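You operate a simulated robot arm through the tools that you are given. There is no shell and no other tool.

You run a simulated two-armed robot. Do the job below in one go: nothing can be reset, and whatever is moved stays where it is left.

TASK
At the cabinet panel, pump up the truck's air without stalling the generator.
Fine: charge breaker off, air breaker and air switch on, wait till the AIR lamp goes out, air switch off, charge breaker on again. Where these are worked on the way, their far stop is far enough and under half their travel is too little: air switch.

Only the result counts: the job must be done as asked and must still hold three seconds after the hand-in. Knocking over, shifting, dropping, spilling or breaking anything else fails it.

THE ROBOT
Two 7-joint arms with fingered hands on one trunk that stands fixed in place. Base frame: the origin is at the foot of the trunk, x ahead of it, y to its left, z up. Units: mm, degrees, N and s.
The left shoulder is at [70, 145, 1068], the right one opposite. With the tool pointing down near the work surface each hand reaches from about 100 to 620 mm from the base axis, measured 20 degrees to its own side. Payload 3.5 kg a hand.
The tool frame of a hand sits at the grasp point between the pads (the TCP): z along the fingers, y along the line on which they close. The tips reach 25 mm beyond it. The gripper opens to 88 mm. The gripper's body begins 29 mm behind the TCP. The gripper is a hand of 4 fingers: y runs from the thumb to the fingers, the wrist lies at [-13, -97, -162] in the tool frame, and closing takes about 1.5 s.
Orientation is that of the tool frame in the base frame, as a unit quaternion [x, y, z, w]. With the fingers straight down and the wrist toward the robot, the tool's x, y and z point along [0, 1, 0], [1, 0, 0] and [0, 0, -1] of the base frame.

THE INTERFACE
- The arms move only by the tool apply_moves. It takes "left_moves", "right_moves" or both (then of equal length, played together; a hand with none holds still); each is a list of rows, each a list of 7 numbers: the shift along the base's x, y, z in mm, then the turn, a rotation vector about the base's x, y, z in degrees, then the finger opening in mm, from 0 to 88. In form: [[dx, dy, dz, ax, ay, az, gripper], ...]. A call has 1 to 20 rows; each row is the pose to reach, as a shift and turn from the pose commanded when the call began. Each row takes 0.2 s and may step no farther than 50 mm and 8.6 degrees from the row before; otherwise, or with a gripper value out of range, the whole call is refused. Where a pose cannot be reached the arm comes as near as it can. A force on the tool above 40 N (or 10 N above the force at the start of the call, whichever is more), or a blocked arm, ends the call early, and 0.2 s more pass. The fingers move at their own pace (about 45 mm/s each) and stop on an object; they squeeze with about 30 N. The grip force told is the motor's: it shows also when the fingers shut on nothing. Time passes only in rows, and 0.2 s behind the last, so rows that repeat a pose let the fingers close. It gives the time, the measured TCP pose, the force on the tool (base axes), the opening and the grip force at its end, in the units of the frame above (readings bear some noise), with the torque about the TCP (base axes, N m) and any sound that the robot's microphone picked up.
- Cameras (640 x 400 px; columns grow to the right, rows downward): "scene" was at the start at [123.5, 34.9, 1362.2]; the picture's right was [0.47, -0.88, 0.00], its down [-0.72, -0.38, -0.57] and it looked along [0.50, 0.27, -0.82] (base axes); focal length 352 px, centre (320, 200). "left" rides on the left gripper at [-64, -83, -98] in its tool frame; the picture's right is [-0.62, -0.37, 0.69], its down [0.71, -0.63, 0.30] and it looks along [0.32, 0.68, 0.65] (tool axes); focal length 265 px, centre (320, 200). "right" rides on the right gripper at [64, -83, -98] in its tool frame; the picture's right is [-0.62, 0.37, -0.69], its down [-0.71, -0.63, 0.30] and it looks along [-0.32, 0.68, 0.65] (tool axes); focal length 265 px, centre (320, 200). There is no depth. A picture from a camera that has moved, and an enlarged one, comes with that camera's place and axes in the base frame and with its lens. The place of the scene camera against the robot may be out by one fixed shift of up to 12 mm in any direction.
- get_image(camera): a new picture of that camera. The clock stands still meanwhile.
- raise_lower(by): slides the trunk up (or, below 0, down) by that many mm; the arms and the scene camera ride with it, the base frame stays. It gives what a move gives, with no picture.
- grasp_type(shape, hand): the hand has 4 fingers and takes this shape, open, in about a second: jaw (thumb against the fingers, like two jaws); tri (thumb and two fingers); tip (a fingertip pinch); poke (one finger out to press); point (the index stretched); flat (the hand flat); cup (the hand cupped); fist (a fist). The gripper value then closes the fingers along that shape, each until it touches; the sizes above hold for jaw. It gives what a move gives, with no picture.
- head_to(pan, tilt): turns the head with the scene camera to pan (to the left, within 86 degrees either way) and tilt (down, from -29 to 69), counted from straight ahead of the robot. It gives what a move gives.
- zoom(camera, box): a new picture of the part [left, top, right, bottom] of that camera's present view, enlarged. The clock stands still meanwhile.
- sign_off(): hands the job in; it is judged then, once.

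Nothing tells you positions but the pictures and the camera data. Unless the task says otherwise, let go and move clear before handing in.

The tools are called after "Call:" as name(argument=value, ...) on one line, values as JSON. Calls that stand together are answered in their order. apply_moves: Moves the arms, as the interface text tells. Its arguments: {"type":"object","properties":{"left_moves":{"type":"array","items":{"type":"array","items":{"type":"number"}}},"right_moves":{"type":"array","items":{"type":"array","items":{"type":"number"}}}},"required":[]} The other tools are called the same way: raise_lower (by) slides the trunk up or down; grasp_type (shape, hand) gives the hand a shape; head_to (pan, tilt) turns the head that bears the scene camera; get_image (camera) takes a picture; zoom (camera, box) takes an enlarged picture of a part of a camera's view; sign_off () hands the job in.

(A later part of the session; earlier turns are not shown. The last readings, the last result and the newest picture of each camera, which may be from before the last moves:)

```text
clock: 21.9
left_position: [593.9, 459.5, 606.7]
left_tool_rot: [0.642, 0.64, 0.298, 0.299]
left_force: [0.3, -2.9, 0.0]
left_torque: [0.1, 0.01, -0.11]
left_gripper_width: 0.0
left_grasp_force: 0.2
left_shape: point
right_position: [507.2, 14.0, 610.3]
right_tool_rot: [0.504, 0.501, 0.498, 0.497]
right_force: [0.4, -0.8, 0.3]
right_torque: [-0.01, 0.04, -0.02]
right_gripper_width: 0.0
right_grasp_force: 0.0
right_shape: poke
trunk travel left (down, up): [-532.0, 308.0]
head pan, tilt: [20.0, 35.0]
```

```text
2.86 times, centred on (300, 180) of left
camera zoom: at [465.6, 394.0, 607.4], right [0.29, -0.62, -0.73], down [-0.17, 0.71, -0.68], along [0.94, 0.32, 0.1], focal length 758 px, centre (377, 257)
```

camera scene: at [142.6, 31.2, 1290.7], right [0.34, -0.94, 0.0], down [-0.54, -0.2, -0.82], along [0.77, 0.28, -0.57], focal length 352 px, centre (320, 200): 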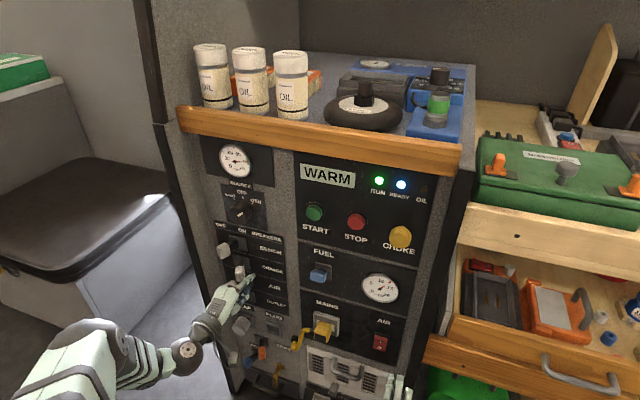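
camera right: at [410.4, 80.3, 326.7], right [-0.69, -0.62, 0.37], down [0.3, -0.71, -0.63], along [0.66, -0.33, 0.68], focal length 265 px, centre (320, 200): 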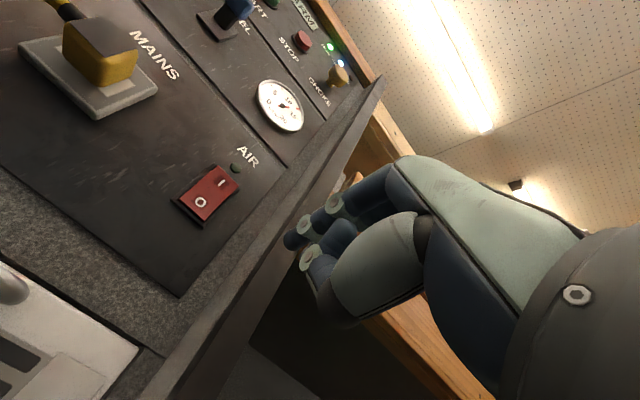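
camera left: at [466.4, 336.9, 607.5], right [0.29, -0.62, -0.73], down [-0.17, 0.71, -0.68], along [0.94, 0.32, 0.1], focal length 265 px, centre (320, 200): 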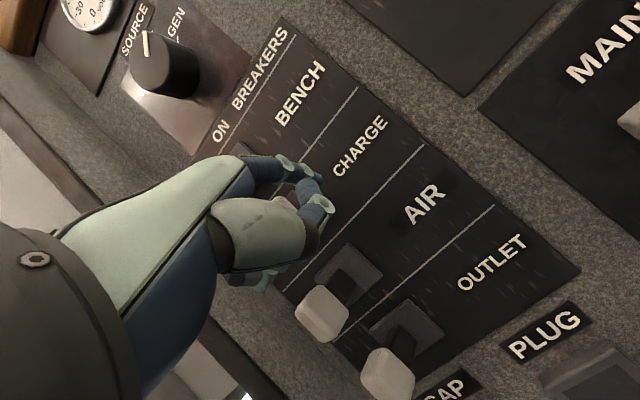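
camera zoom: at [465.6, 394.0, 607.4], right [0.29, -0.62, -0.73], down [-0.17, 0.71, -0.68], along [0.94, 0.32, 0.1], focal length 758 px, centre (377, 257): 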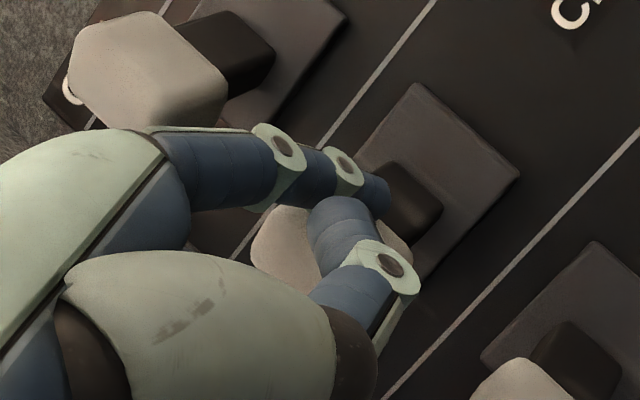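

CHARGE now lines up with the other OFF levers. I'll retreat, verify it stayed off, and go round to the left of the AIR breaker grip.

Call:
apply_moves(left_moves=[[0, -12, 0, 0, 0, 0, 0], [-40, -12, 0, 0, 0, 0, 0], [-80, -5, -10, 0, 0, 0, 0], [-90, 15, -35, 0, 0, 0, 0], [-90, 35, -60, 0, 0, 0, 0], [-90, 48, -68, 0, 0, 0, 0]])

Call:
get_image(camera="scene")

Call:
zoom(camera="scene", box=[180, 230, 300, 350])

Call:
get_image(camera="left")

```text
clock: 23.3
left_position: [505.5, 507.8, 538.3]
left_tool_rot: [0.641, 0.64, 0.299, 0.299]
left_force: [0.1, -0.6, 0.1]
left_torque: [0.01, 0.04, 0.01]
left_gripper_width: 0.0
left_grasp_force: 0.0
left_shape: point
right_position: [507.3, 14.5, 608.7]
right_tool_rot: [0.503, 0.501, 0.499, 0.498]
right_force: [-0.6, 0.3, 0.4]
right_torque: [0.0, 0.0, 0.01]
right_gripper_width: 0.0
right_grasp_force: 0.0
right_shape: poke
trunk travel left (down, up): [-532.0, 308.0]
head pan, tilt: [20.0, 35.0]
```

```text
taken
camera scene: at [142.6, 31.3, 1290.7], right [0.34, -0.94, 0.0], down [-0.54, -0.2, -0.82], along [0.77, 0.28, -0.57], focal length 352 px, centre (320, 200)
```

scene: 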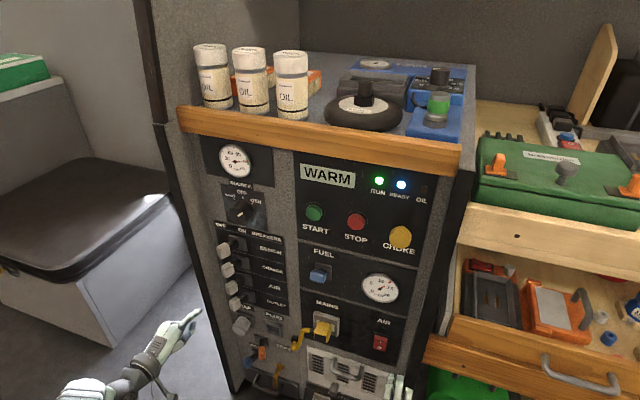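

```text
3.33 times, centred on (240, 290) of scene
camera zoom: at [142.6, 31.3, 1290.7], right [0.34, -0.94, 0.0], down [-0.54, -0.2, -0.82], along [0.77, 0.28, -0.57], focal length 1172 px, centre (587, -100)
```

zoom: 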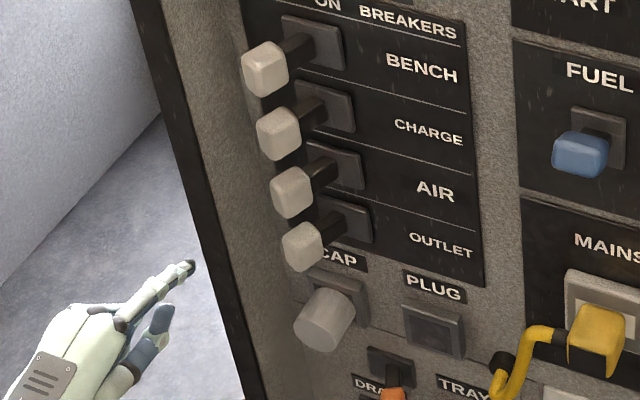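

```text
taken
camera left: at [376.3, 442.7, 538.9], right [0.29, -0.62, -0.73], down [-0.17, 0.71, -0.68], along [0.94, 0.32, 0.1], focal length 265 px, centre (320, 200)
```

left: 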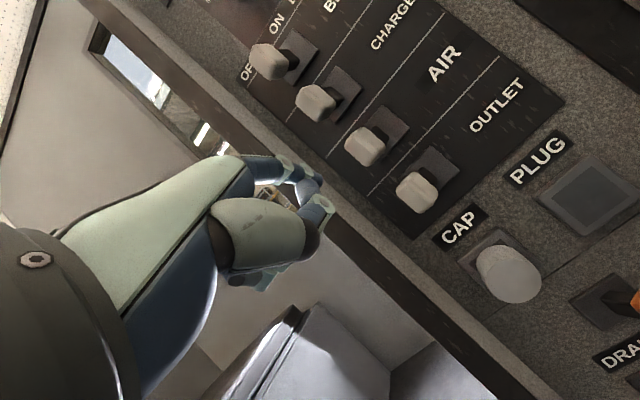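

All four levers are now aligned at OFF, and the fingertip is at about [568, 495, 569]. The cabinet's side wall (front edge near x≈625, y≥530) leaves room for the finger, so I'll advance left of the AIR grip.

Call:
apply_moves(left_moves=[[20, 1, 0, 0, 0, 0, 0], [40, 2, 0, 0, 0, 0, 0], [55, 2, 0, 0, 0, 0, 0], [70, 2, 0, 0, 0, 0, 0], [80, 2, 0, 0, 0, 0, 0], [86, 2, 0, 0, 0, 0, 0]])

Call:
zoom(camera="scene", box=[180, 230, 300, 350])

Call:
zoom(camera="left", box=[200, 80, 440, 250])

```text
clock: 24.7
left_position: [576.4, 507.3, 549.3]
left_tool_rot: [0.641, 0.641, 0.299, 0.299]
left_force: [-0.3, 0.5, 0.2]
left_torque: [0.0, 0.02, 0.0]
left_gripper_width: 0.1
left_grasp_force: 0.1
left_shape: point
left hand out of reach, approached as far as the arm can: row 4, 5, 6
right_position: [508.6, 14.1, 609.1]
right_tool_rot: [0.503, 0.501, 0.499, 0.498]
right_force: [0.2, 0.8, 0.0]
right_torque: [-0.04, -0.02, 0.0]
right_gripper_width: 0.0
right_grasp_force: 0.1
right_shape: poke
trunk travel left (down, up): [-532.0, 308.0]
head pan, tilt: [20.0, 35.0]
```

```text
3.33 times, centred on (240, 290) of scene
camera zoom: at [142.9, 31.0, 1290.6], right [0.34, -0.94, 0.0], down [-0.54, -0.2, -0.82], along [0.77, 0.28, -0.57], focal length 1172 px, centre (587, -100)
```

zoom: 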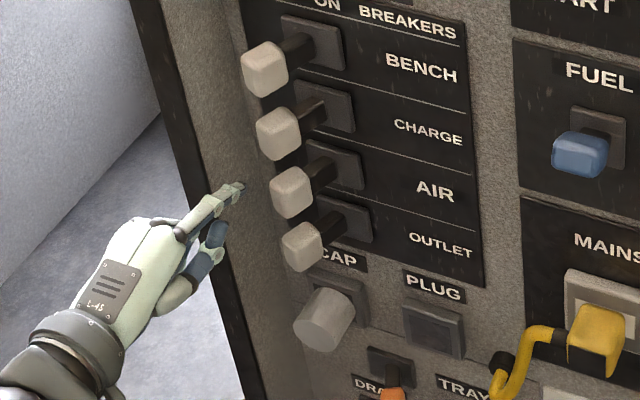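

```text
2.35 times, centred on (320, 165) of left
camera zoom: at [447.5, 442.9, 549.0], right [0.29, -0.62, -0.73], down [-0.17, 0.71, -0.68], along [0.94, 0.32, 0.1], focal length 624 px, centre (320, 282)
```

zoom: 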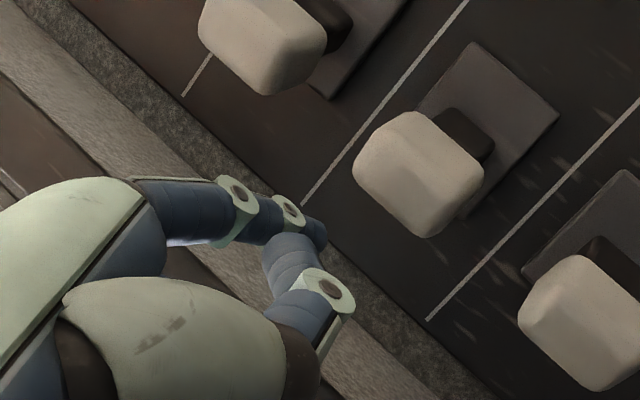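

The arm is fully stretched there. I'll back off, lower the trunk 80 mm, and approach again.

Call:
apply_moves(left_moves=[[-25, 0, 0, 0, 0, 0, 0], [-60, 0, 0, 0, 0, 0, 0]])

Call:
raise_lower(by=-80)

Call:
apply_moves(left_moves=[[0, 0, 20, 0, 0, 0, 0], [0, 0, 40, 0, 0, 0, 0], [0, 0, 60, 0, 0, 0, 0], [0, 0, 69, 0, 0, 0, 0]])

```text
clock: 25.3
left_position: [516.6, 507.0, 548.6]
left_tool_rot: [0.641, 0.641, 0.299, 0.298]
left_force: [0.0, 0.4, -0.3]
left_torque: [-0.02, -0.02, 0.01]
left_gripper_width: 0.0
left_grasp_force: 0.1
left_shape: point
right_position: [507.1, 14.8, 608.8]
right_tool_rot: [0.503, 0.501, 0.498, 0.498]
right_force: [-0.6, -0.3, -0.2]
right_torque: [-0.02, 0.01, -0.03]
right_gripper_width: 0.0
right_grasp_force: 0.1
right_shape: poke
trunk travel left (down, up): [-532.0, 308.0]
head pan, tilt: [20.0, 35.0]
```

```text
clock: 26.5
left_position: [516.4, 507.9, 467.3]
left_tool_rot: [0.641, 0.641, 0.299, 0.299]
left_force: [-0.1, 1.1, -0.5]
left_torque: [0.0, -0.01, -0.01]
left_gripper_width: 0.1
left_grasp_force: 0.2
left_shape: point
right_position: [508.6, 14.3, 530.2]
right_tool_rot: [0.503, 0.501, 0.499, 0.498]
right_force: [-0.4, 0.4, -0.1]
right_torque: [-0.02, -0.02, 0.01]
right_gripper_width: 0.0
right_grasp_force: 0.1
right_shape: poke
trunk travel left (down, up): [-452.0, 388.0]
head pan, tilt: [20.0, 35.0]
```

```text
clock: 27.5
left_position: [516.4, 507.6, 538.1]
left_tool_rot: [0.641, 0.641, 0.299, 0.299]
left_force: [-0.7, 0.0, -0.6]
left_torque: [0.01, 0.0, -0.02]
left_gripper_width: 0.3
left_grasp_force: 0.0
left_shape: point
right_position: [508.1, 15.4, 529.0]
right_tool_rot: [0.504, 0.501, 0.498, 0.497]
right_force: [0.2, -0.3, -0.1]
right_torque: [-0.05, 0.0, 0.05]
right_gripper_width: 0.0
right_grasp_force: 0.1
right_shape: poke
trunk travel left (down, up): [-452.0, 388.0]
head pan, tilt: [20.0, 35.0]
```

Call:
apply_moves(left_moves=[[20, 1, 0, 0, 0, 0, 0], [40, 2, 0, 0, 0, 0, 0], [60, 2, 0, 0, 0, 0, 0], [72, 2, 0, 0, 0, 0, 0], [78, 2, 0, 0, 0, 0, 0]])

Call:
get_image(camera="scene")

Call:
zoom(camera="scene", box=[180, 180, 300, 300])

Call:
zoom(camera="left", box=[200, 80, 440, 250])

```text
clock: 28.7
left_position: [594.3, 508.7, 535.4]
left_tool_rot: [0.641, 0.64, 0.299, 0.299]
left_force: [-0.4, 0.2, -0.1]
left_torque: [-0.01, -0.03, 0.03]
left_gripper_width: 0.0
left_grasp_force: 0.0
left_shape: point
right_position: [508.2, 14.1, 528.8]
right_tool_rot: [0.503, 0.501, 0.499, 0.497]
right_force: [-0.4, 0.1, -0.6]
right_torque: [-0.01, -0.01, -0.01]
right_gripper_width: 0.1
right_grasp_force: 0.0
right_shape: poke
trunk travel left (down, up): [-452.0, 388.0]
head pan, tilt: [20.0, 35.0]
```

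```text
taken
camera scene: at [142.7, 31.2, 1210.6], right [0.34, -0.94, 0.0], down [-0.54, -0.2, -0.82], along [0.77, 0.28, -0.57], focal length 352 px, centre (320, 200)
```

scene: 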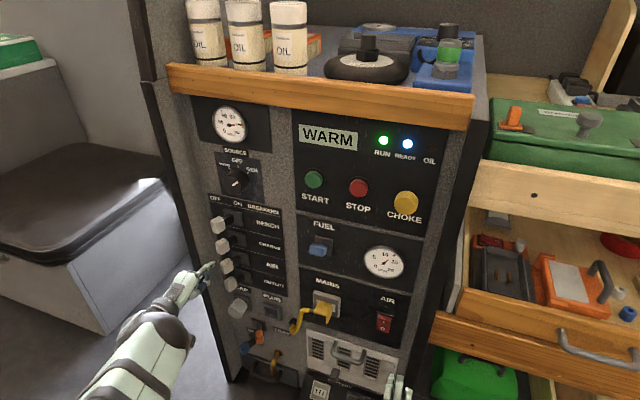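

```text
3.33 times, centred on (240, 240) of scene
camera zoom: at [142.7, 31.2, 1210.6], right [0.34, -0.94, 0.0], down [-0.54, -0.2, -0.82], along [0.77, 0.28, -0.57], focal length 1172 px, centre (587, 67)
```

zoom: 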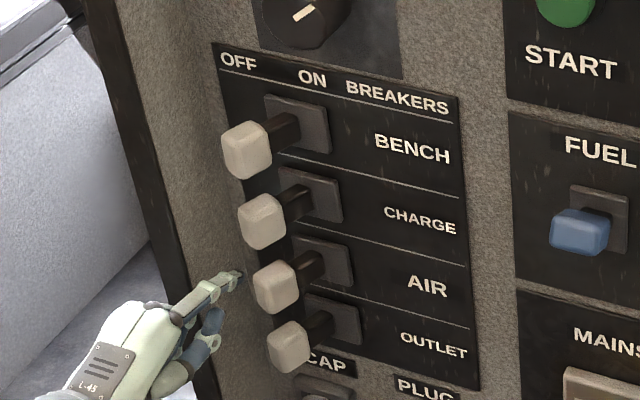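

```text
2.35 times, centred on (320, 165) of left
camera zoom: at [465.8, 444.3, 536.4], right [0.29, -0.62, -0.73], down [-0.17, 0.71, -0.68], along [0.94, 0.32, 0.1], focal length 624 px, centre (320, 282)
```

zoom: 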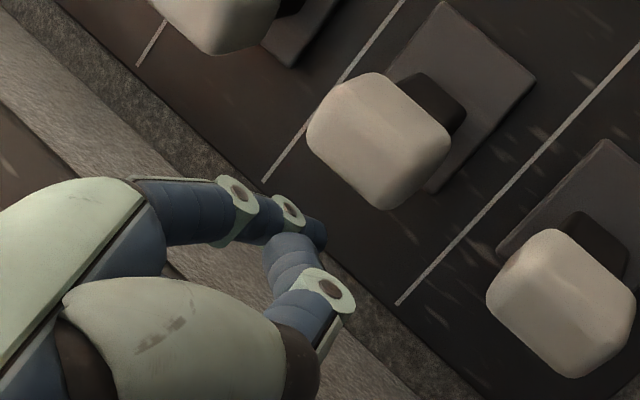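

The finger is in place at about [657, 496, 567]. I'll push the AIR breaker right to ON.

Call:
apply_moves(left_moves=[[0, -8, 2, 0, 0, 0, 0], [0, -16, 2, 0, 0, 0, 0], [0, -24, 2, 0, 0, 0, 0], [0, -32, 2, 0, 0, 0, 0], [0, -40, 2, 0, 0, 0, 0], [0, -47, 2, 0, 0, 0, 0], [0, -51, 2, 0, 0, 0, 0]])

Call:
zoom(camera="scene", box=[180, 180, 300, 300])

Call:
zoom(camera="left", box=[200, 80, 440, 250])

```text
clock: 30.3
left_position: [593.4, 457.8, 538.7]
left_tool_rot: [0.641, 0.641, 0.299, 0.299]
left_force: [0.7, -0.2, 0.2]
left_torque: [-0.02, 0.0, 0.01]
left_gripper_width: 80.5
left_grasp_force: 0.0
left_shape: point
right_position: [507.9, 14.0, 529.2]
right_tool_rot: [0.502, 0.501, 0.499, 0.497]
right_force: [0.1, -0.9, -0.1]
right_torque: [-0.06, 0.01, 0.04]
right_gripper_width: 0.0
right_grasp_force: 0.0
right_shape: poke
trunk travel left (down, up): [-452.0, 388.0]
head pan, tilt: [20.0, 35.0]
```

```text
3.33 times, centred on (240, 240) of scene
camera zoom: at [142.7, 31.1, 1210.6], right [0.34, -0.94, 0.0], down [-0.54, -0.2, -0.82], along [0.77, 0.28, -0.57], focal length 1172 px, centre (587, 67)
```

zoom: 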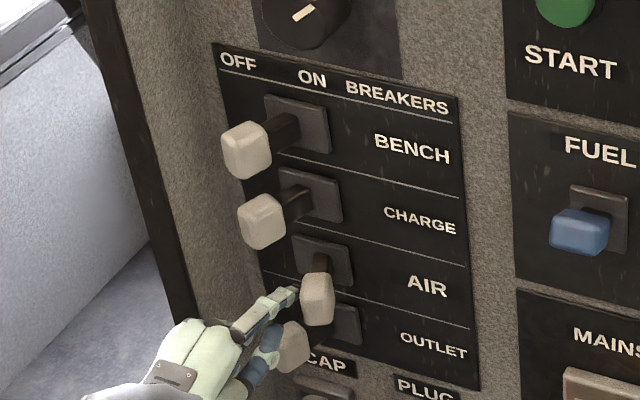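

```text
2.35 times, centred on (320, 165) of left
camera zoom: at [464.9, 393.1, 539.1], right [0.29, -0.62, -0.73], down [-0.17, 0.71, -0.68], along [0.94, 0.32, 0.1], focal length 624 px, centre (320, 282)
```

zoom: 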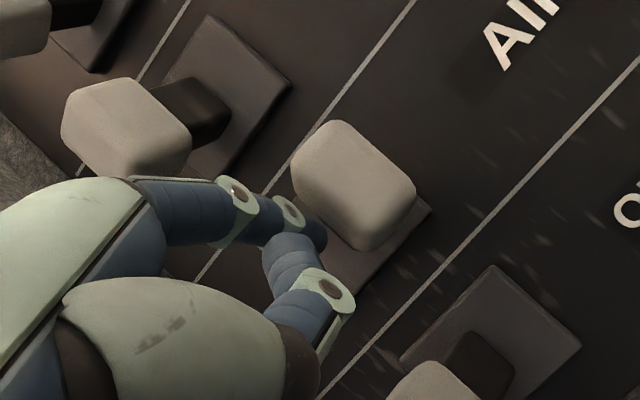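

AIR is now over to ON. I'll nudge it slightly more to seat it, then withdraw and check.

Call:
apply_moves(left_moves=[[0, -4, 0, 0, 0, 0, 0], [0, 8, 0, 0, 0, 0, 0], [-30, 10, 0, 0, 0, 0, 0], [-65, 15, 0, 0, 0, 0, 0], [-90, 20, 0, 0, 0, 0, 0]])

Call:
get_image(camera="scene")

Call:
zoom(camera="scene", box=[180, 180, 300, 300])

Call:
get_image(camera="right")

```text
clock: 31.5
left_position: [505.3, 477.7, 539.6]
left_tool_rot: [0.641, 0.64, 0.298, 0.299]
left_force: [0.3, -0.5, -0.1]
left_torque: [-0.01, 0.04, 0.02]
left_gripper_width: 80.7
left_grasp_force: 0.1
left_shape: point
right_position: [507.6, 14.4, 529.8]
right_tool_rot: [0.504, 0.5, 0.498, 0.498]
right_force: [-0.2, 0.5, 0.0]
right_torque: [-0.02, -0.04, -0.03]
right_gripper_width: 0.0
right_grasp_force: 0.0
right_shape: poke
trunk travel left (down, up): [-452.0, 388.0]
head pan, tilt: [20.0, 35.0]
```

```text
taken
camera scene: at [142.5, 31.2, 1210.7], right [0.34, -0.94, 0.0], down [-0.54, -0.2, -0.82], along [0.77, 0.28, -0.57], focal length 352 px, centre (320, 200)
```

scene: 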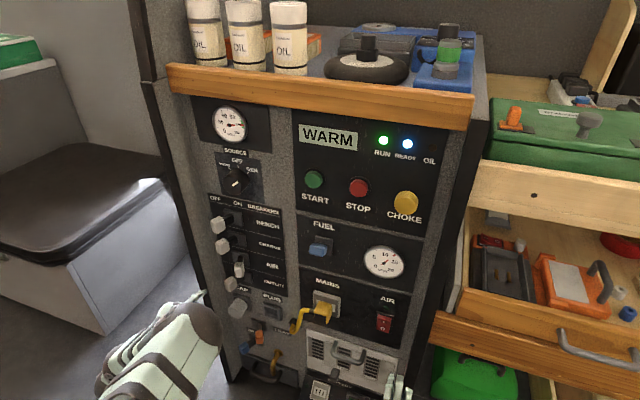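

```text
3.33 times, centred on (240, 240) of scene
camera zoom: at [142.5, 31.2, 1210.7], right [0.34, -0.94, 0.0], down [-0.54, -0.2, -0.82], along [0.77, 0.28, -0.57], focal length 1172 px, centre (587, 67)
```

zoom: 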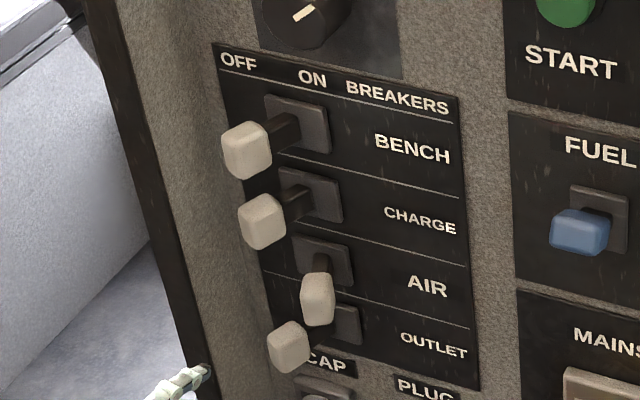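

```text
taken
camera right: at [410.4, 80.3, 446.8], right [-0.69, -0.62, 0.37], down [0.3, -0.71, -0.63], along [0.66, -0.33, 0.68], focal length 265 px, centre (320, 200)
```

right: 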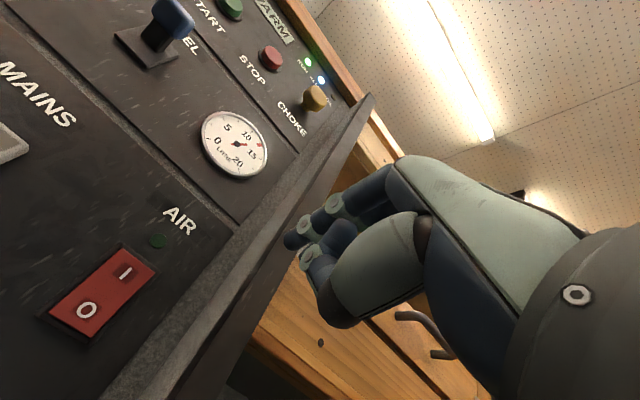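

CHARGE is off and AIR is on. Now the right hand: I'll stretch its index, pitch it 40° and stand off in front of the "I" half of the AIR rocker, at about [677, 65, 500].

Call:
grasp_type(hand="right", shape="point")

Call:
apply_moves(right_moves=[[5, 5, -10, 0, 8, 0, 0], [10, 12, -20, 0, 16, 0, 0], [15, 20, -32, 0, 24, 0, 0], [20, 28, -44, 0, 32, 0, 0], [25, 36, -54, 0, 40, 0, 0], [30, 38, -56, 0, 40, 0, 0]])

Call:
get_image(camera="scene")

Call:
get_image(camera="right")

```text
clock: 32.4
left_position: [505.6, 475.2, 539.4]
left_tool_rot: [0.641, 0.641, 0.299, 0.299]
left_force: [0.1, 0.7, 0.0]
left_torque: [-0.03, -0.01, -0.01]
left_gripper_width: 80.8
left_grasp_force: 0.2
left_shape: point
right_position: [508.2, 13.9, 529.8]
right_tool_rot: [0.503, 0.501, 0.499, 0.497]
right_force: [0.5, -0.4, 0.2]
right_torque: [-0.02, 0.02, -0.02]
right_gripper_width: 0.0
right_grasp_force: 0.0
right_shape: point
trunk travel left (down, up): [-452.0, 388.0]
head pan, tilt: [20.0, 35.0]
```

```text
clock: 33.8
left_position: [505.5, 476.6, 538.7]
left_tool_rot: [0.641, 0.641, 0.298, 0.299]
left_force: [0.1, 0.2, -0.5]
left_torque: [-0.03, -0.01, 0.03]
left_gripper_width: 80.6
left_grasp_force: 0.1
left_shape: point
right_position: [533.5, 64.4, 475.4]
right_tool_rot: [0.646, 0.639, 0.302, 0.288]
right_force: [0.1, 0.3, 0.3]
right_torque: [0.02, -0.01, -0.01]
right_gripper_width: 0.1
right_grasp_force: 0.0
right_shape: point
trunk travel left (down, up): [-452.0, 388.0]
head pan, tilt: [20.0, 35.0]
```

```text
taken
camera scene: at [142.7, 31.3, 1210.6], right [0.34, -0.94, 0.0], down [-0.54, -0.2, -0.82], along [0.77, 0.28, -0.57], focal length 352 px, centre (320, 200)
```

scene: 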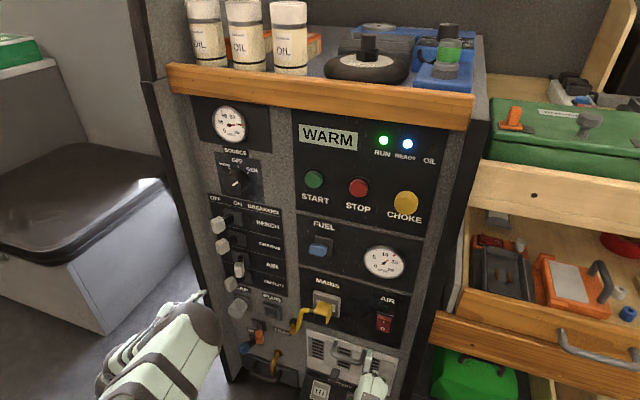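

```text
taken
camera right: at [405.6, 129.6, 477.4], right [-0.28, -0.64, 0.72], down [-0.18, -0.7, -0.69], along [0.94, -0.33, 0.09], focal length 265 px, centre (320, 200)
```

right: 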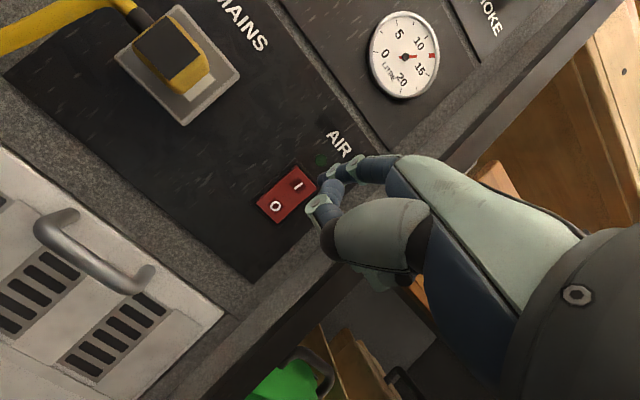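

Call:
zoom(camera="right", box=[240, 120, 380, 240])

Call:
zoom(camera="scene", box=[330, 290, 430, 390])

```text
3.33 times, centred on (310, 180) of right
camera zoom: at [405.6, 129.6, 477.4], right [-0.28, -0.64, 0.72], down [-0.18, -0.7, -0.69], along [0.94, -0.33, 0.09], focal length 885 px, centre (353, 267)
```

zoom: 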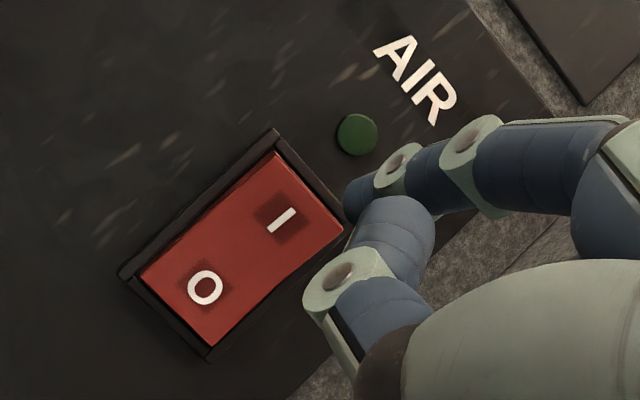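

```text
4.00 times, centred on (380, 340) of scene
camera zoom: at [142.7, 31.3, 1210.6], right [0.34, -0.94, 0.0], down [-0.54, -0.2, -0.82], along [0.77, 0.28, -0.57], focal length 1406 px, centre (80, -360)
```

zoom: 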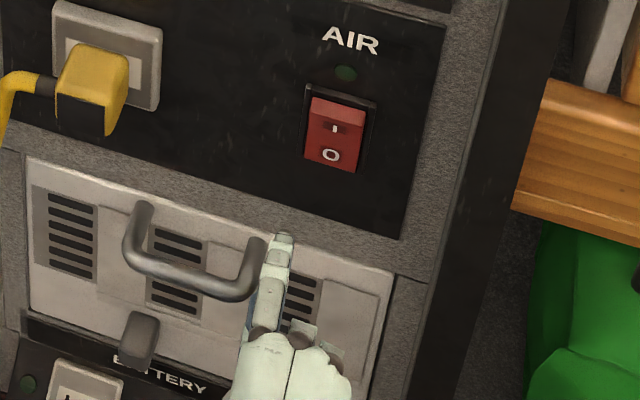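

The right fingertip measures about [594, 77, 506], and the "I" mark is at about [676, 64, 499]. I'll line up and move close.

Call:
apply_moves(right_moves=[[0, -13, -6, 0, 0, 0, 0], [20, -13, -6, 0, 0, 0, 0], [40, -13, -6, 0, 0, 0, 0], [55, -13, -6, 0, 0, 0, 0], [66, -13, -6, 0, 0, 0, 0]])

Call:
zoom(camera="right", box=[240, 120, 380, 240])

Call:
zoom(camera="scene", box=[330, 280, 430, 380])

```text
clock: 35.0
left_position: [505.4, 476.3, 539.6]
left_tool_rot: [0.641, 0.64, 0.299, 0.299]
left_force: [0.2, 0.5, 0.3]
left_torque: [-0.01, -0.01, 0.01]
left_gripper_width: 80.4
left_grasp_force: 0.2
left_shape: point
right_position: [599.6, 49.7, 468.7]
right_tool_rot: [0.646, 0.639, 0.303, 0.288]
right_force: [-0.2, -1.6, 0.3]
right_torque: [-0.01, -0.01, -0.02]
right_gripper_width: 0.2
right_grasp_force: 0.1
right_shape: point
trunk travel left (down, up): [-452.0, 388.0]
head pan, tilt: [20.0, 35.0]
```

```text
3.33 times, centred on (310, 180) of right
camera zoom: at [473.3, 116.3, 470.7], right [-0.29, -0.64, 0.72], down [-0.18, -0.7, -0.69], along [0.94, -0.33, 0.09], focal length 885 px, centre (353, 267)
```

zoom: 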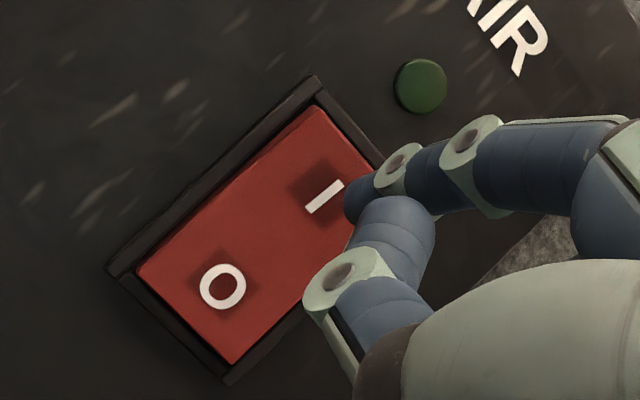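

```text
4.00 times, centred on (380, 330) of scene
camera zoom: at [142.7, 31.2, 1210.6], right [0.34, -0.94, 0.0], down [-0.54, -0.2, -0.82], along [0.77, 0.28, -0.57], focal length 1406 px, centre (80, -320)
```

zoom: 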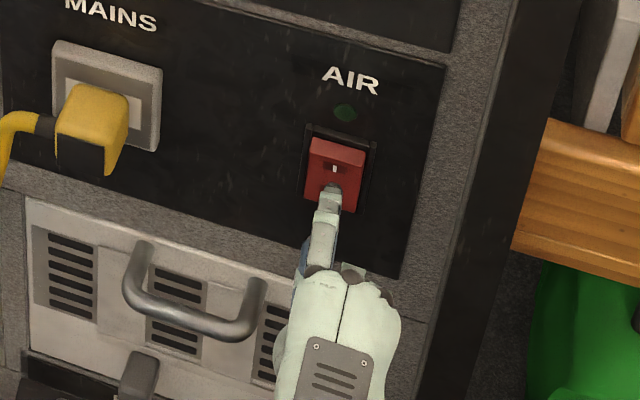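

The tip is level with and just above the "I" mark. I'll press in slowly.

Call:
apply_moves(right_moves=[[6, 0, 1, 0, 0, 0, 0], [11, 0, 2, 0, 0, 0, 0], [15, 0, 2, 0, 0, 0, 0], [18, 0, 2, 0, 0, 0, 0], [21, 0, 2, 0, 0, 0, 0]])

Call:
zoom(camera="right", box=[240, 120, 380, 240])

Call:
zoom(camera="scene", box=[330, 280, 430, 380])

```text
clock: 36.2
left_position: [503.6, 476.6, 539.6]
left_tool_rot: [0.641, 0.64, 0.299, 0.3]
left_force: [0.8, 0.0, 0.4]
left_torque: [0.01, -0.01, -0.01]
left_gripper_width: 80.5
left_grasp_force: 0.0
left_shape: point
right_position: [618.6, 52.3, 472.0]
right_tool_rot: [0.645, 0.64, 0.304, 0.288]
right_force: [-11.8, -1.2, 2.7]
right_torque: [0.02, -0.6, 0.06]
right_gripper_width: 80.7
right_grasp_force: 0.0
right_shape: point
trunk travel left (down, up): [-452.0, 388.0]
head pan, tilt: [20.0, 35.0]
```

```text
3.33 times, centred on (310, 180) of right
camera zoom: at [491.8, 116.6, 473.7], right [-0.29, -0.64, 0.72], down [-0.18, -0.7, -0.69], along [0.94, -0.32, 0.09], focal length 885 px, centre (353, 267)
```

zoom: 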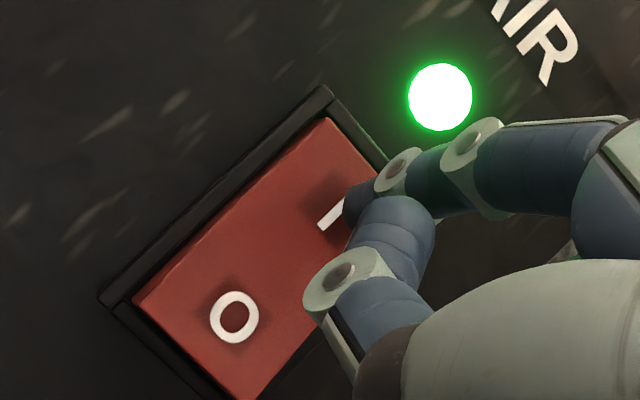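

```text
4.00 times, centred on (380, 330) of scene
camera zoom: at [140.8, 31.1, 1210.9], right [0.34, -0.94, 0.0], down [-0.54, -0.2, -0.82], along [0.77, 0.28, -0.57], focal length 1406 px, centre (80, -320)
```

zoom: 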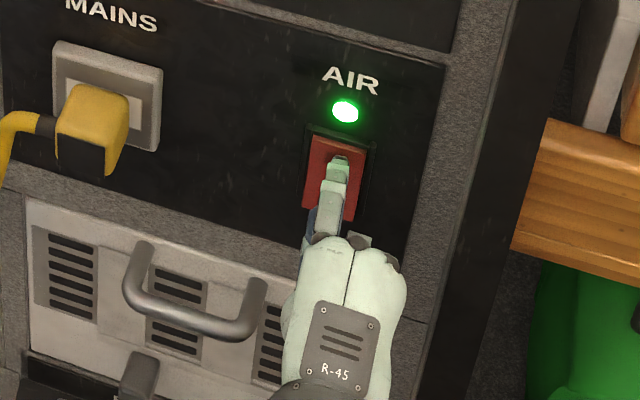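

The AIR lamp lights. I'll press slightly more to the stop, then back off and see that it holds.

Call:
apply_moves(right_moves=[[2, 0, 0, 0, 0, 0, 0], [-10, 0, 0, 0, 0, 0, 0], [-30, 0, -10, 0, 0, 0, 0], [-30, 0, -25, 0, 0, 0, 0], [-30, 0, -35, 0, 0, 0, 0]])

Call:
get_image(camera="scene")

Call:
zoom(camera="right", box=[200, 80, 400, 240])

```text
clock: 37.6
left_position: [505.7, 475.8, 539.3]
left_tool_rot: [0.641, 0.641, 0.299, 0.299]
left_force: [-0.2, 0.5, 0.2]
left_torque: [-0.02, 0.01, 0.01]
left_gripper_width: 80.7
left_grasp_force: 0.0
left_shape: point
right_position: [617.2, 7.1, 446.2]
right_tool_rot: [0.649, 0.624, 0.296, 0.319]
right_force: [-2.1, -0.5, -0.8]
right_torque: [0.0, -0.02, -0.04]
right_gripper_width: 80.6
right_grasp_force: 0.1
right_shape: point
trunk travel left (down, up): [-452.0, 388.0]
head pan, tilt: [20.0, 35.0]
stopped in row 5 (right hand): the arm was blocked; the commanded pose is now the measured one
```

```text
taken
camera scene: at [142.5, 31.3, 1210.7], right [0.34, -0.94, 0.0], down [-0.54, -0.2, -0.82], along [0.77, 0.28, -0.57], focal length 352 px, centre (320, 200)
```

scene: 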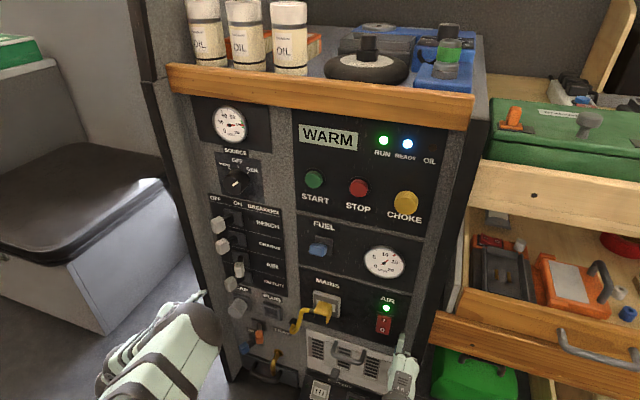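

```text
2.50 times, centred on (300, 160) of right
camera zoom: at [493.0, 78.3, 441.4], right [-0.34, -0.59, 0.73], down [-0.19, -0.72, -0.67], along [0.92, -0.37, 0.13], focal length 664 px, centre (370, 300)
```

zoom: 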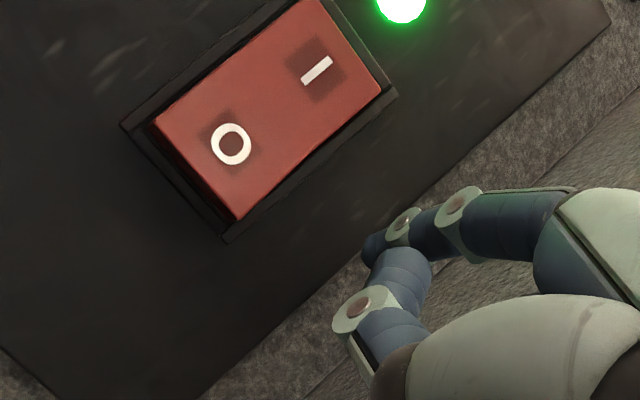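

The switch holds on and the lamp stays lit, but the right arm drifted sideways on the way back: its TCP is now at about [617, 7, 446]. I'll look before moving it further.

Call:
get_image(camera="right")

Call:
zoom(camera="scene", box=[320, 260, 480, 400])

Call:
apply_moves(right_moves=[[-4, 0, 0, 0, 0, 0, 0], [-10, 0, 0, 0, 0, 0, 0]])

```text
taken
camera right: at [493.0, 78.3, 441.4], right [-0.34, -0.59, 0.73], down [-0.19, -0.72, -0.67], along [0.92, -0.37, 0.13], focal length 265 px, centre (320, 200)
```

right: 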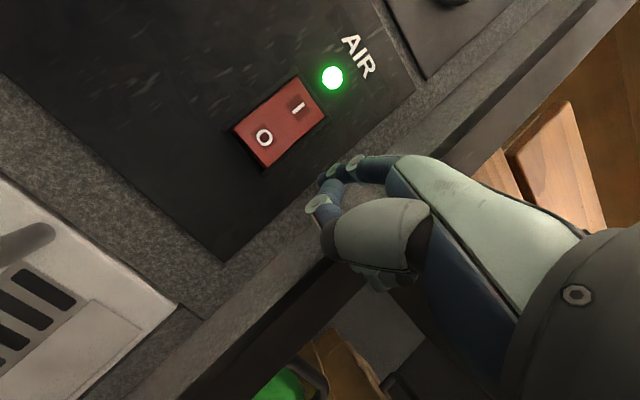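

```text
2.86 times, centred on (400, 330) of scene
camera zoom: at [142.5, 31.3, 1210.7], right [0.34, -0.94, 0.0], down [-0.54, -0.2, -0.82], along [0.77, 0.28, -0.57], focal length 1004 px, centre (91, -171)
```

zoom: 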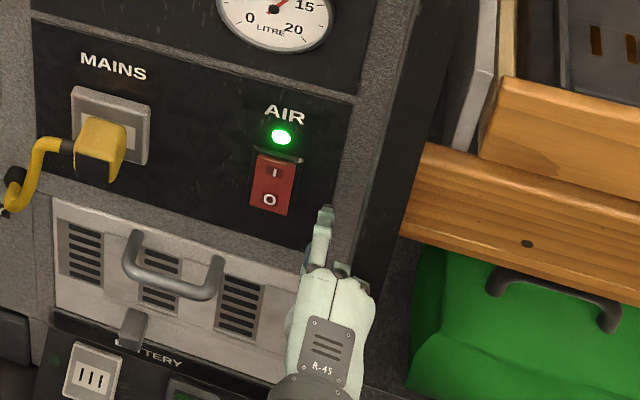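

```text
clock: 38.2
left_position: [505.3, 476.9, 539.7]
left_tool_rot: [0.641, 0.64, 0.298, 0.299]
left_force: [-0.3, -0.1, 0.4]
left_torque: [-0.01, 0.02, 0.04]
left_gripper_width: 80.2
left_grasp_force: 0.1
left_shape: point
right_position: [603.7, 11.5, 446.2]
right_tool_rot: [0.649, 0.626, 0.297, 0.315]
right_force: [0.7, -0.4, 0.4]
right_torque: [-0.01, -0.02, -0.01]
right_gripper_width: 80.8
right_grasp_force: 0.0
right_shape: point
trunk travel left (down, up): [-452.0, 388.0]
head pan, tilt: [20.0, 35.0]
```

It moves freely again. I'll bring it in small steps to stand in front of the "O" half while the pump runs.

Call:
apply_moves(right_moves=[[-10, 5, 0, 0, 0, 0, 0], [-20, 12, -2, 0, 0, 0, 0], [-25, 20, -4, 0, 0, 0, 0], [-25, 30, -8, 0, 0, 0, 0], [-25, 40, -14, 0, 0, 0, 0], [-25, 40, -14, 0, 0, 0, 0]])

Call:
get_image(camera="scene")

Call:
zoom(camera="right", box=[200, 80, 400, 240])

```text
clock: 39.8
left_position: [505.5, 476.2, 539.8]
left_tool_rot: [0.641, 0.641, 0.298, 0.298]
left_force: [-0.2, 0.0, 0.2]
left_torque: [-0.01, 0.01, 0.01]
left_gripper_width: 80.4
left_grasp_force: 0.1
left_shape: point
right_position: [585.9, 13.9, 432.2]
right_tool_rot: [0.652, 0.62, 0.281, 0.333]
right_force: [-0.7, -0.1, 0.2]
right_torque: [0.02, 0.01, 0.02]
right_gripper_width: 80.6
right_grasp_force: 0.0
right_shape: point
right hand out of reach, approached as far as the arm can: row 5, 6
trunk travel left (down, up): [-452.0, 388.0]
head pan, tilt: [20.0, 35.0]
stopped in row 6 (right hand): the arm was blocked; the commanded pose is now the measured one
```

```text
taken
camera scene: at [142.8, 31.0, 1210.6], right [0.34, -0.94, 0.0], down [-0.54, -0.2, -0.82], along [0.77, 0.28, -0.57], focal length 352 px, centre (320, 200)
```

scene: 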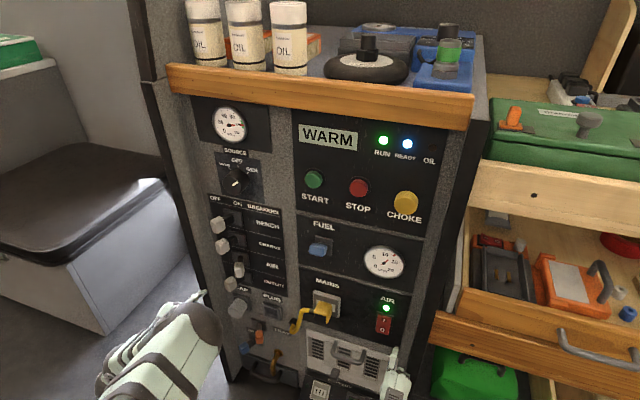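

```text
2.50 times, centred on (300, 160) of right
camera zoom: at [462.8, 88.4, 423.6], right [-0.36, -0.56, 0.75], down [-0.2, -0.73, -0.65], along [0.91, -0.38, 0.15], focal length 664 px, centre (370, 300)
```

zoom: 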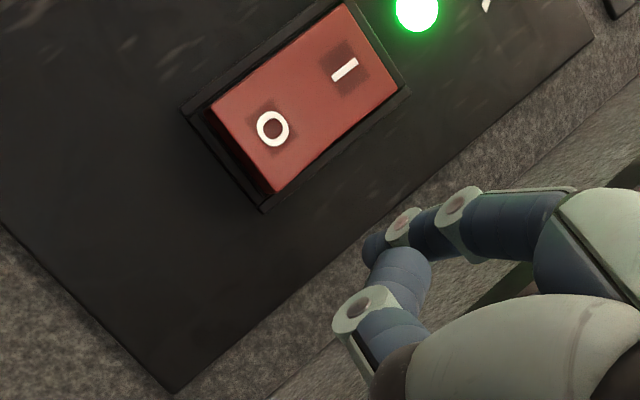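

Something is blocking the right arm from moving to +y. I'll look down at the arms.

Call:
head_to(pan=0, tilt=66)

Call:
get_image(camera="scene")

```text
clock: 40.7
left_position: [505.5, 476.6, 539.4]
left_tool_rot: [0.641, 0.641, 0.299, 0.299]
left_force: [0.2, -0.2, -0.3]
left_torque: [0.01, -0.01, 0.0]
left_gripper_width: 80.5
left_grasp_force: 0.1
left_shape: point
right_position: [584.0, 14.9, 430.2]
right_tool_rot: [0.653, 0.621, 0.28, 0.333]
right_force: [-0.1, -0.2, -0.2]
right_torque: [0.0, -0.02, 0.01]
right_gripper_width: 80.4
right_grasp_force: 0.0
right_shape: point
trunk travel left (down, up): [-452.0, 388.0]
head pan, tilt: [0.0, 66.0]
```

```text
taken
camera scene: at [119.5, 1.1, 1169.8], right [0.0, -1.0, 0.0], down [-0.91, 0.0, -0.41], along [0.41, 0.0, -0.91], focal length 352 px, centre (320, 200)
```

scene: 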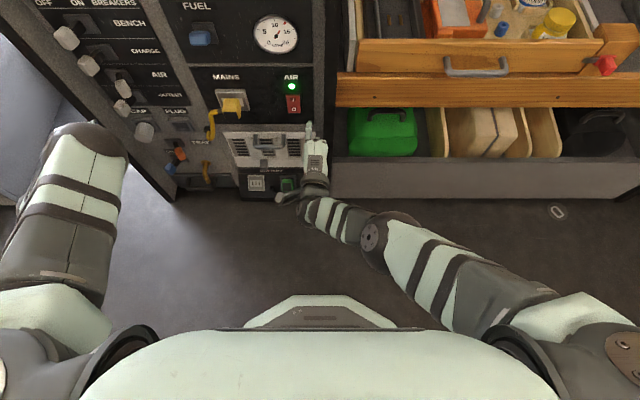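

The right arm is nearly straight, so this is a reach limit. I'll pull back a little and lower the trunk 100 mm.

Call:
apply_moves(right_moves=[[-15, 0, 10, 0, 0, 0, 0], [-35, 0, 20, 0, 0, 0, 0], [-55, 0, 30, 0, 0, 0, 0], [-60, 0, 40, 0, 0, 0, 0]])

Call:
raise_lower(by=-110)

Call:
get_image(camera="scene")

```text
clock: 41.7
left_position: [505.1, 476.9, 539.0]
left_tool_rot: [0.641, 0.641, 0.299, 0.299]
left_force: [0.3, -1.0, -0.2]
left_torque: [0.0, 0.0, 0.03]
left_gripper_width: 80.7
left_grasp_force: 0.1
left_shape: point
right_position: [522.3, 18.6, 471.3]
right_tool_rot: [0.651, 0.622, 0.282, 0.33]
right_force: [0.3, 0.3, 0.0]
right_torque: [0.0, 0.0, 0.02]
right_gripper_width: 80.4
right_grasp_force: 0.0
right_shape: point
trunk travel left (down, up): [-452.0, 388.0]
head pan, tilt: [0.0, 66.0]
```

```text
clock: 43.1
left_position: [505.7, 476.9, 429.5]
left_tool_rot: [0.642, 0.64, 0.298, 0.3]
left_force: [0.3, -0.4, -0.2]
left_torque: [0.0, 0.0, -0.01]
left_gripper_width: 80.5
left_grasp_force: 0.0
left_shape: point
right_position: [524.2, 19.4, 359.7]
right_tool_rot: [0.652, 0.622, 0.281, 0.33]
right_force: [0.9, -1.0, -0.3]
right_torque: [-0.02, -0.01, 0.03]
right_gripper_width: 80.5
right_grasp_force: 0.0
right_shape: point
trunk travel left (down, up): [-342.0, 498.0]
head pan, tilt: [0.0, 66.0]
```

```text
taken
camera scene: at [119.2, 1.0, 1059.8], right [0.0, -1.0, 0.0], down [-0.91, 0.0, -0.41], along [0.41, 0.0, -0.91], focal length 352 px, centre (320, 200)
```

scene: 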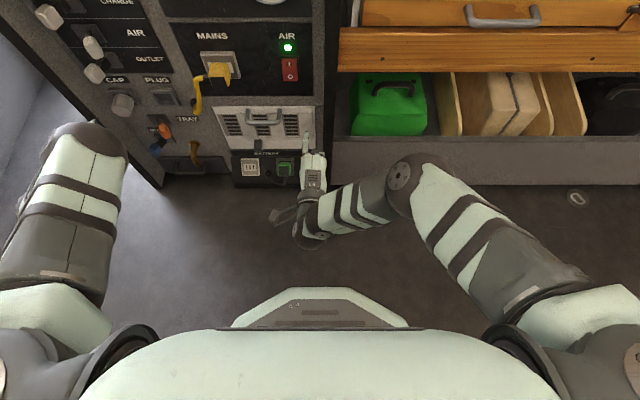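

The arm now has room, and the lamp is still lit. I'll move up in front of the "O" half and correct the hand's angle.

Call:
apply_moves(right_moves=[[0, 8, 15, 0.6, 0.3, 1, 0], [0, 16, 30, 1.3, 0.6, 2, 0], [0, 24, 50, 2, 0.9, 3, 0], [10, 32, 70, 2.6, 1.2, 3.9, 0], [25, 32, 72, 2.6, 1.2, 3.9, 0], [45, 32, 72, 2.6, 1.2, 3.9, 0]])

Call:
head_to(pan=10, tilt=45)

Call:
get_image(camera="scene")

Call:
zoom(camera="right", box=[200, 80, 400, 240])

```text
clock: 44.5
left_position: [504.5, 475.7, 428.1]
left_tool_rot: [0.641, 0.64, 0.299, 0.299]
left_force: [0.1, 0.5, 0.0]
left_torque: [0.03, -0.01, 0.02]
left_gripper_width: 80.5
left_grasp_force: 0.0
left_shape: point
right_position: [570.8, 49.2, 431.4]
right_tool_rot: [0.64, 0.641, 0.301, 0.299]
right_force: [-0.1, -0.8, 0.5]
right_torque: [-0.02, -0.01, 0.0]
right_gripper_width: 80.8
right_grasp_force: 0.0
right_shape: point
trunk travel left (down, up): [-342.0, 498.0]
head pan, tilt: [0.0, 66.0]
```

```text
clock: 45.4
left_position: [505.5, 477.0, 429.1]
left_tool_rot: [0.641, 0.641, 0.298, 0.299]
left_force: [0.0, 0.7, -0.3]
left_torque: [0.01, 0.02, -0.02]
left_gripper_width: 80.7
left_grasp_force: 0.0
left_shape: point
right_position: [569.6, 50.2, 431.4]
right_tool_rot: [0.64, 0.64, 0.3, 0.3]
right_force: [-0.1, 0.5, 0.3]
right_torque: [0.01, -0.02, -0.01]
right_gripper_width: 80.5
right_grasp_force: 0.0
right_shape: point
trunk travel left (down, up): [-342.0, 498.0]
head pan, tilt: [10.0, 45.0]
```

```text
taken
camera scene: at [140.0, 15.1, 1085.8], right [0.17, -0.98, 0.0], down [-0.7, -0.12, -0.71], along [0.7, 0.12, -0.71], focal length 352 px, centre (320, 200)
```

scene: 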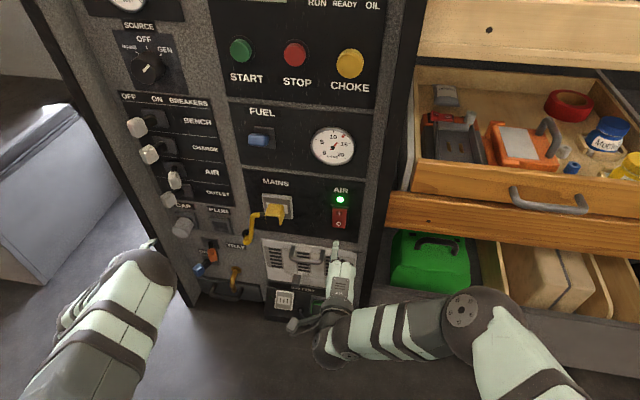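

```text
2.50 times, centred on (300, 160) of right
camera zoom: at [441.8, 115.1, 430.0], right [-0.3, -0.62, 0.73], down [-0.17, -0.71, -0.68], along [0.94, -0.32, 0.11], focal length 664 px, centre (370, 300)
```

zoom: 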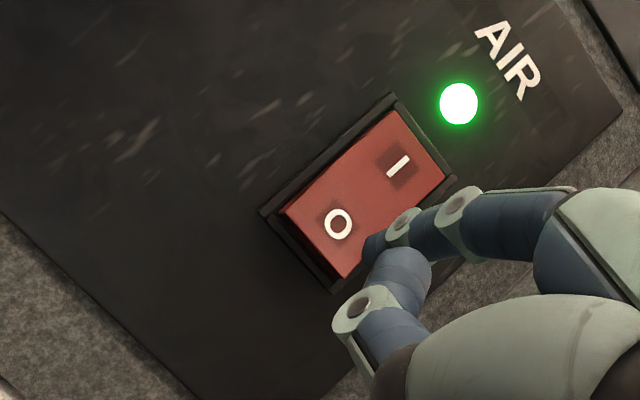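

The right fingertip stands at about [631, 62, 462], in front of "O". The lamp is still lit, so I'll wait.

Call:
apply_moves(right_moves=[[10, 1, 0, 0, 0, 0, 0], [18, 1, 0, 0, 0, 0, 0], [18, 1, 0, 0, 0, 0, 0], [18, 1, 0, 0, 0, 0, 0], [18, 1, 0, 0, 0, 0, 0], [18, 1, 0, 0, 0, 0, 0], [18, 1, 0, 0, 0, 0, 0], [18, 1, 0, 0, 0, 0, 0], [18, 1, 0, 0, 0, 0, 0], [18, 1, 0, 0, 0, 0, 0]])

Call:
get_image(camera="right")

Call:
zoom(camera="scene", box=[220, 100, 420, 240])

```text
clock: 47.6
left_position: [505.0, 476.8, 429.7]
left_tool_rot: [0.641, 0.641, 0.299, 0.299]
left_force: [-0.1, -0.2, -0.7]
left_torque: [-0.02, 0.01, 0.02]
left_gripper_width: 80.6
left_grasp_force: 0.1
left_shape: point
right_position: [585.7, 50.6, 432.6]
right_tool_rot: [0.64, 0.641, 0.3, 0.298]
right_force: [0.1, 0.7, -0.6]
right_torque: [0.03, -0.02, 0.0]
right_gripper_width: 80.7
right_grasp_force: 0.1
right_shape: point
trunk travel left (down, up): [-342.0, 498.0]
head pan, tilt: [10.0, 45.0]
```

```text
taken
camera right: at [459.5, 116.7, 430.3], right [-0.3, -0.62, 0.73], down [-0.17, -0.71, -0.68], along [0.94, -0.32, 0.11], focal length 265 px, centre (320, 200)
```

right: 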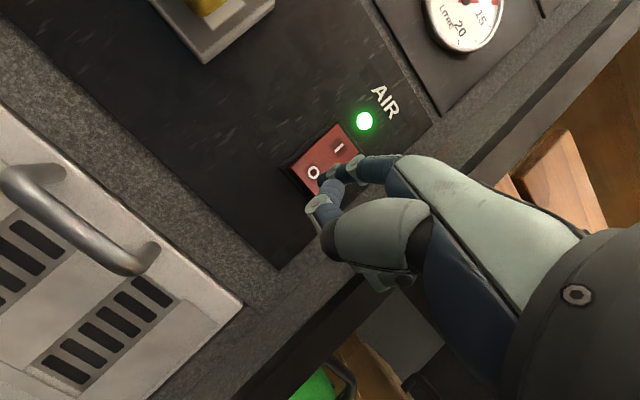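

```text
2.86 times, centred on (320, 170) of scene
camera zoom: at [140.0, 15.2, 1085.8], right [0.17, -0.98, 0.0], down [-0.7, -0.12, -0.71], along [0.7, 0.12, -0.71], focal length 1004 px, centre (320, 286)
```

zoom: 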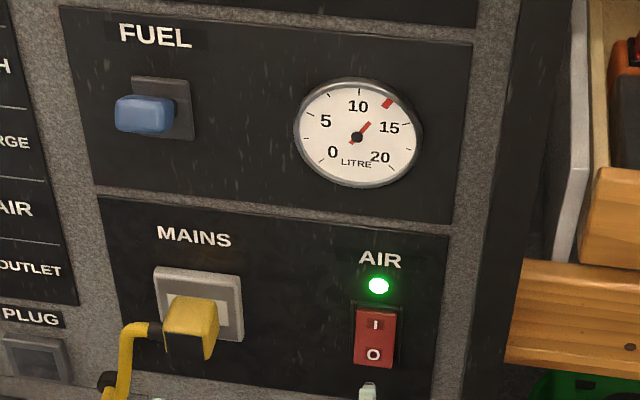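

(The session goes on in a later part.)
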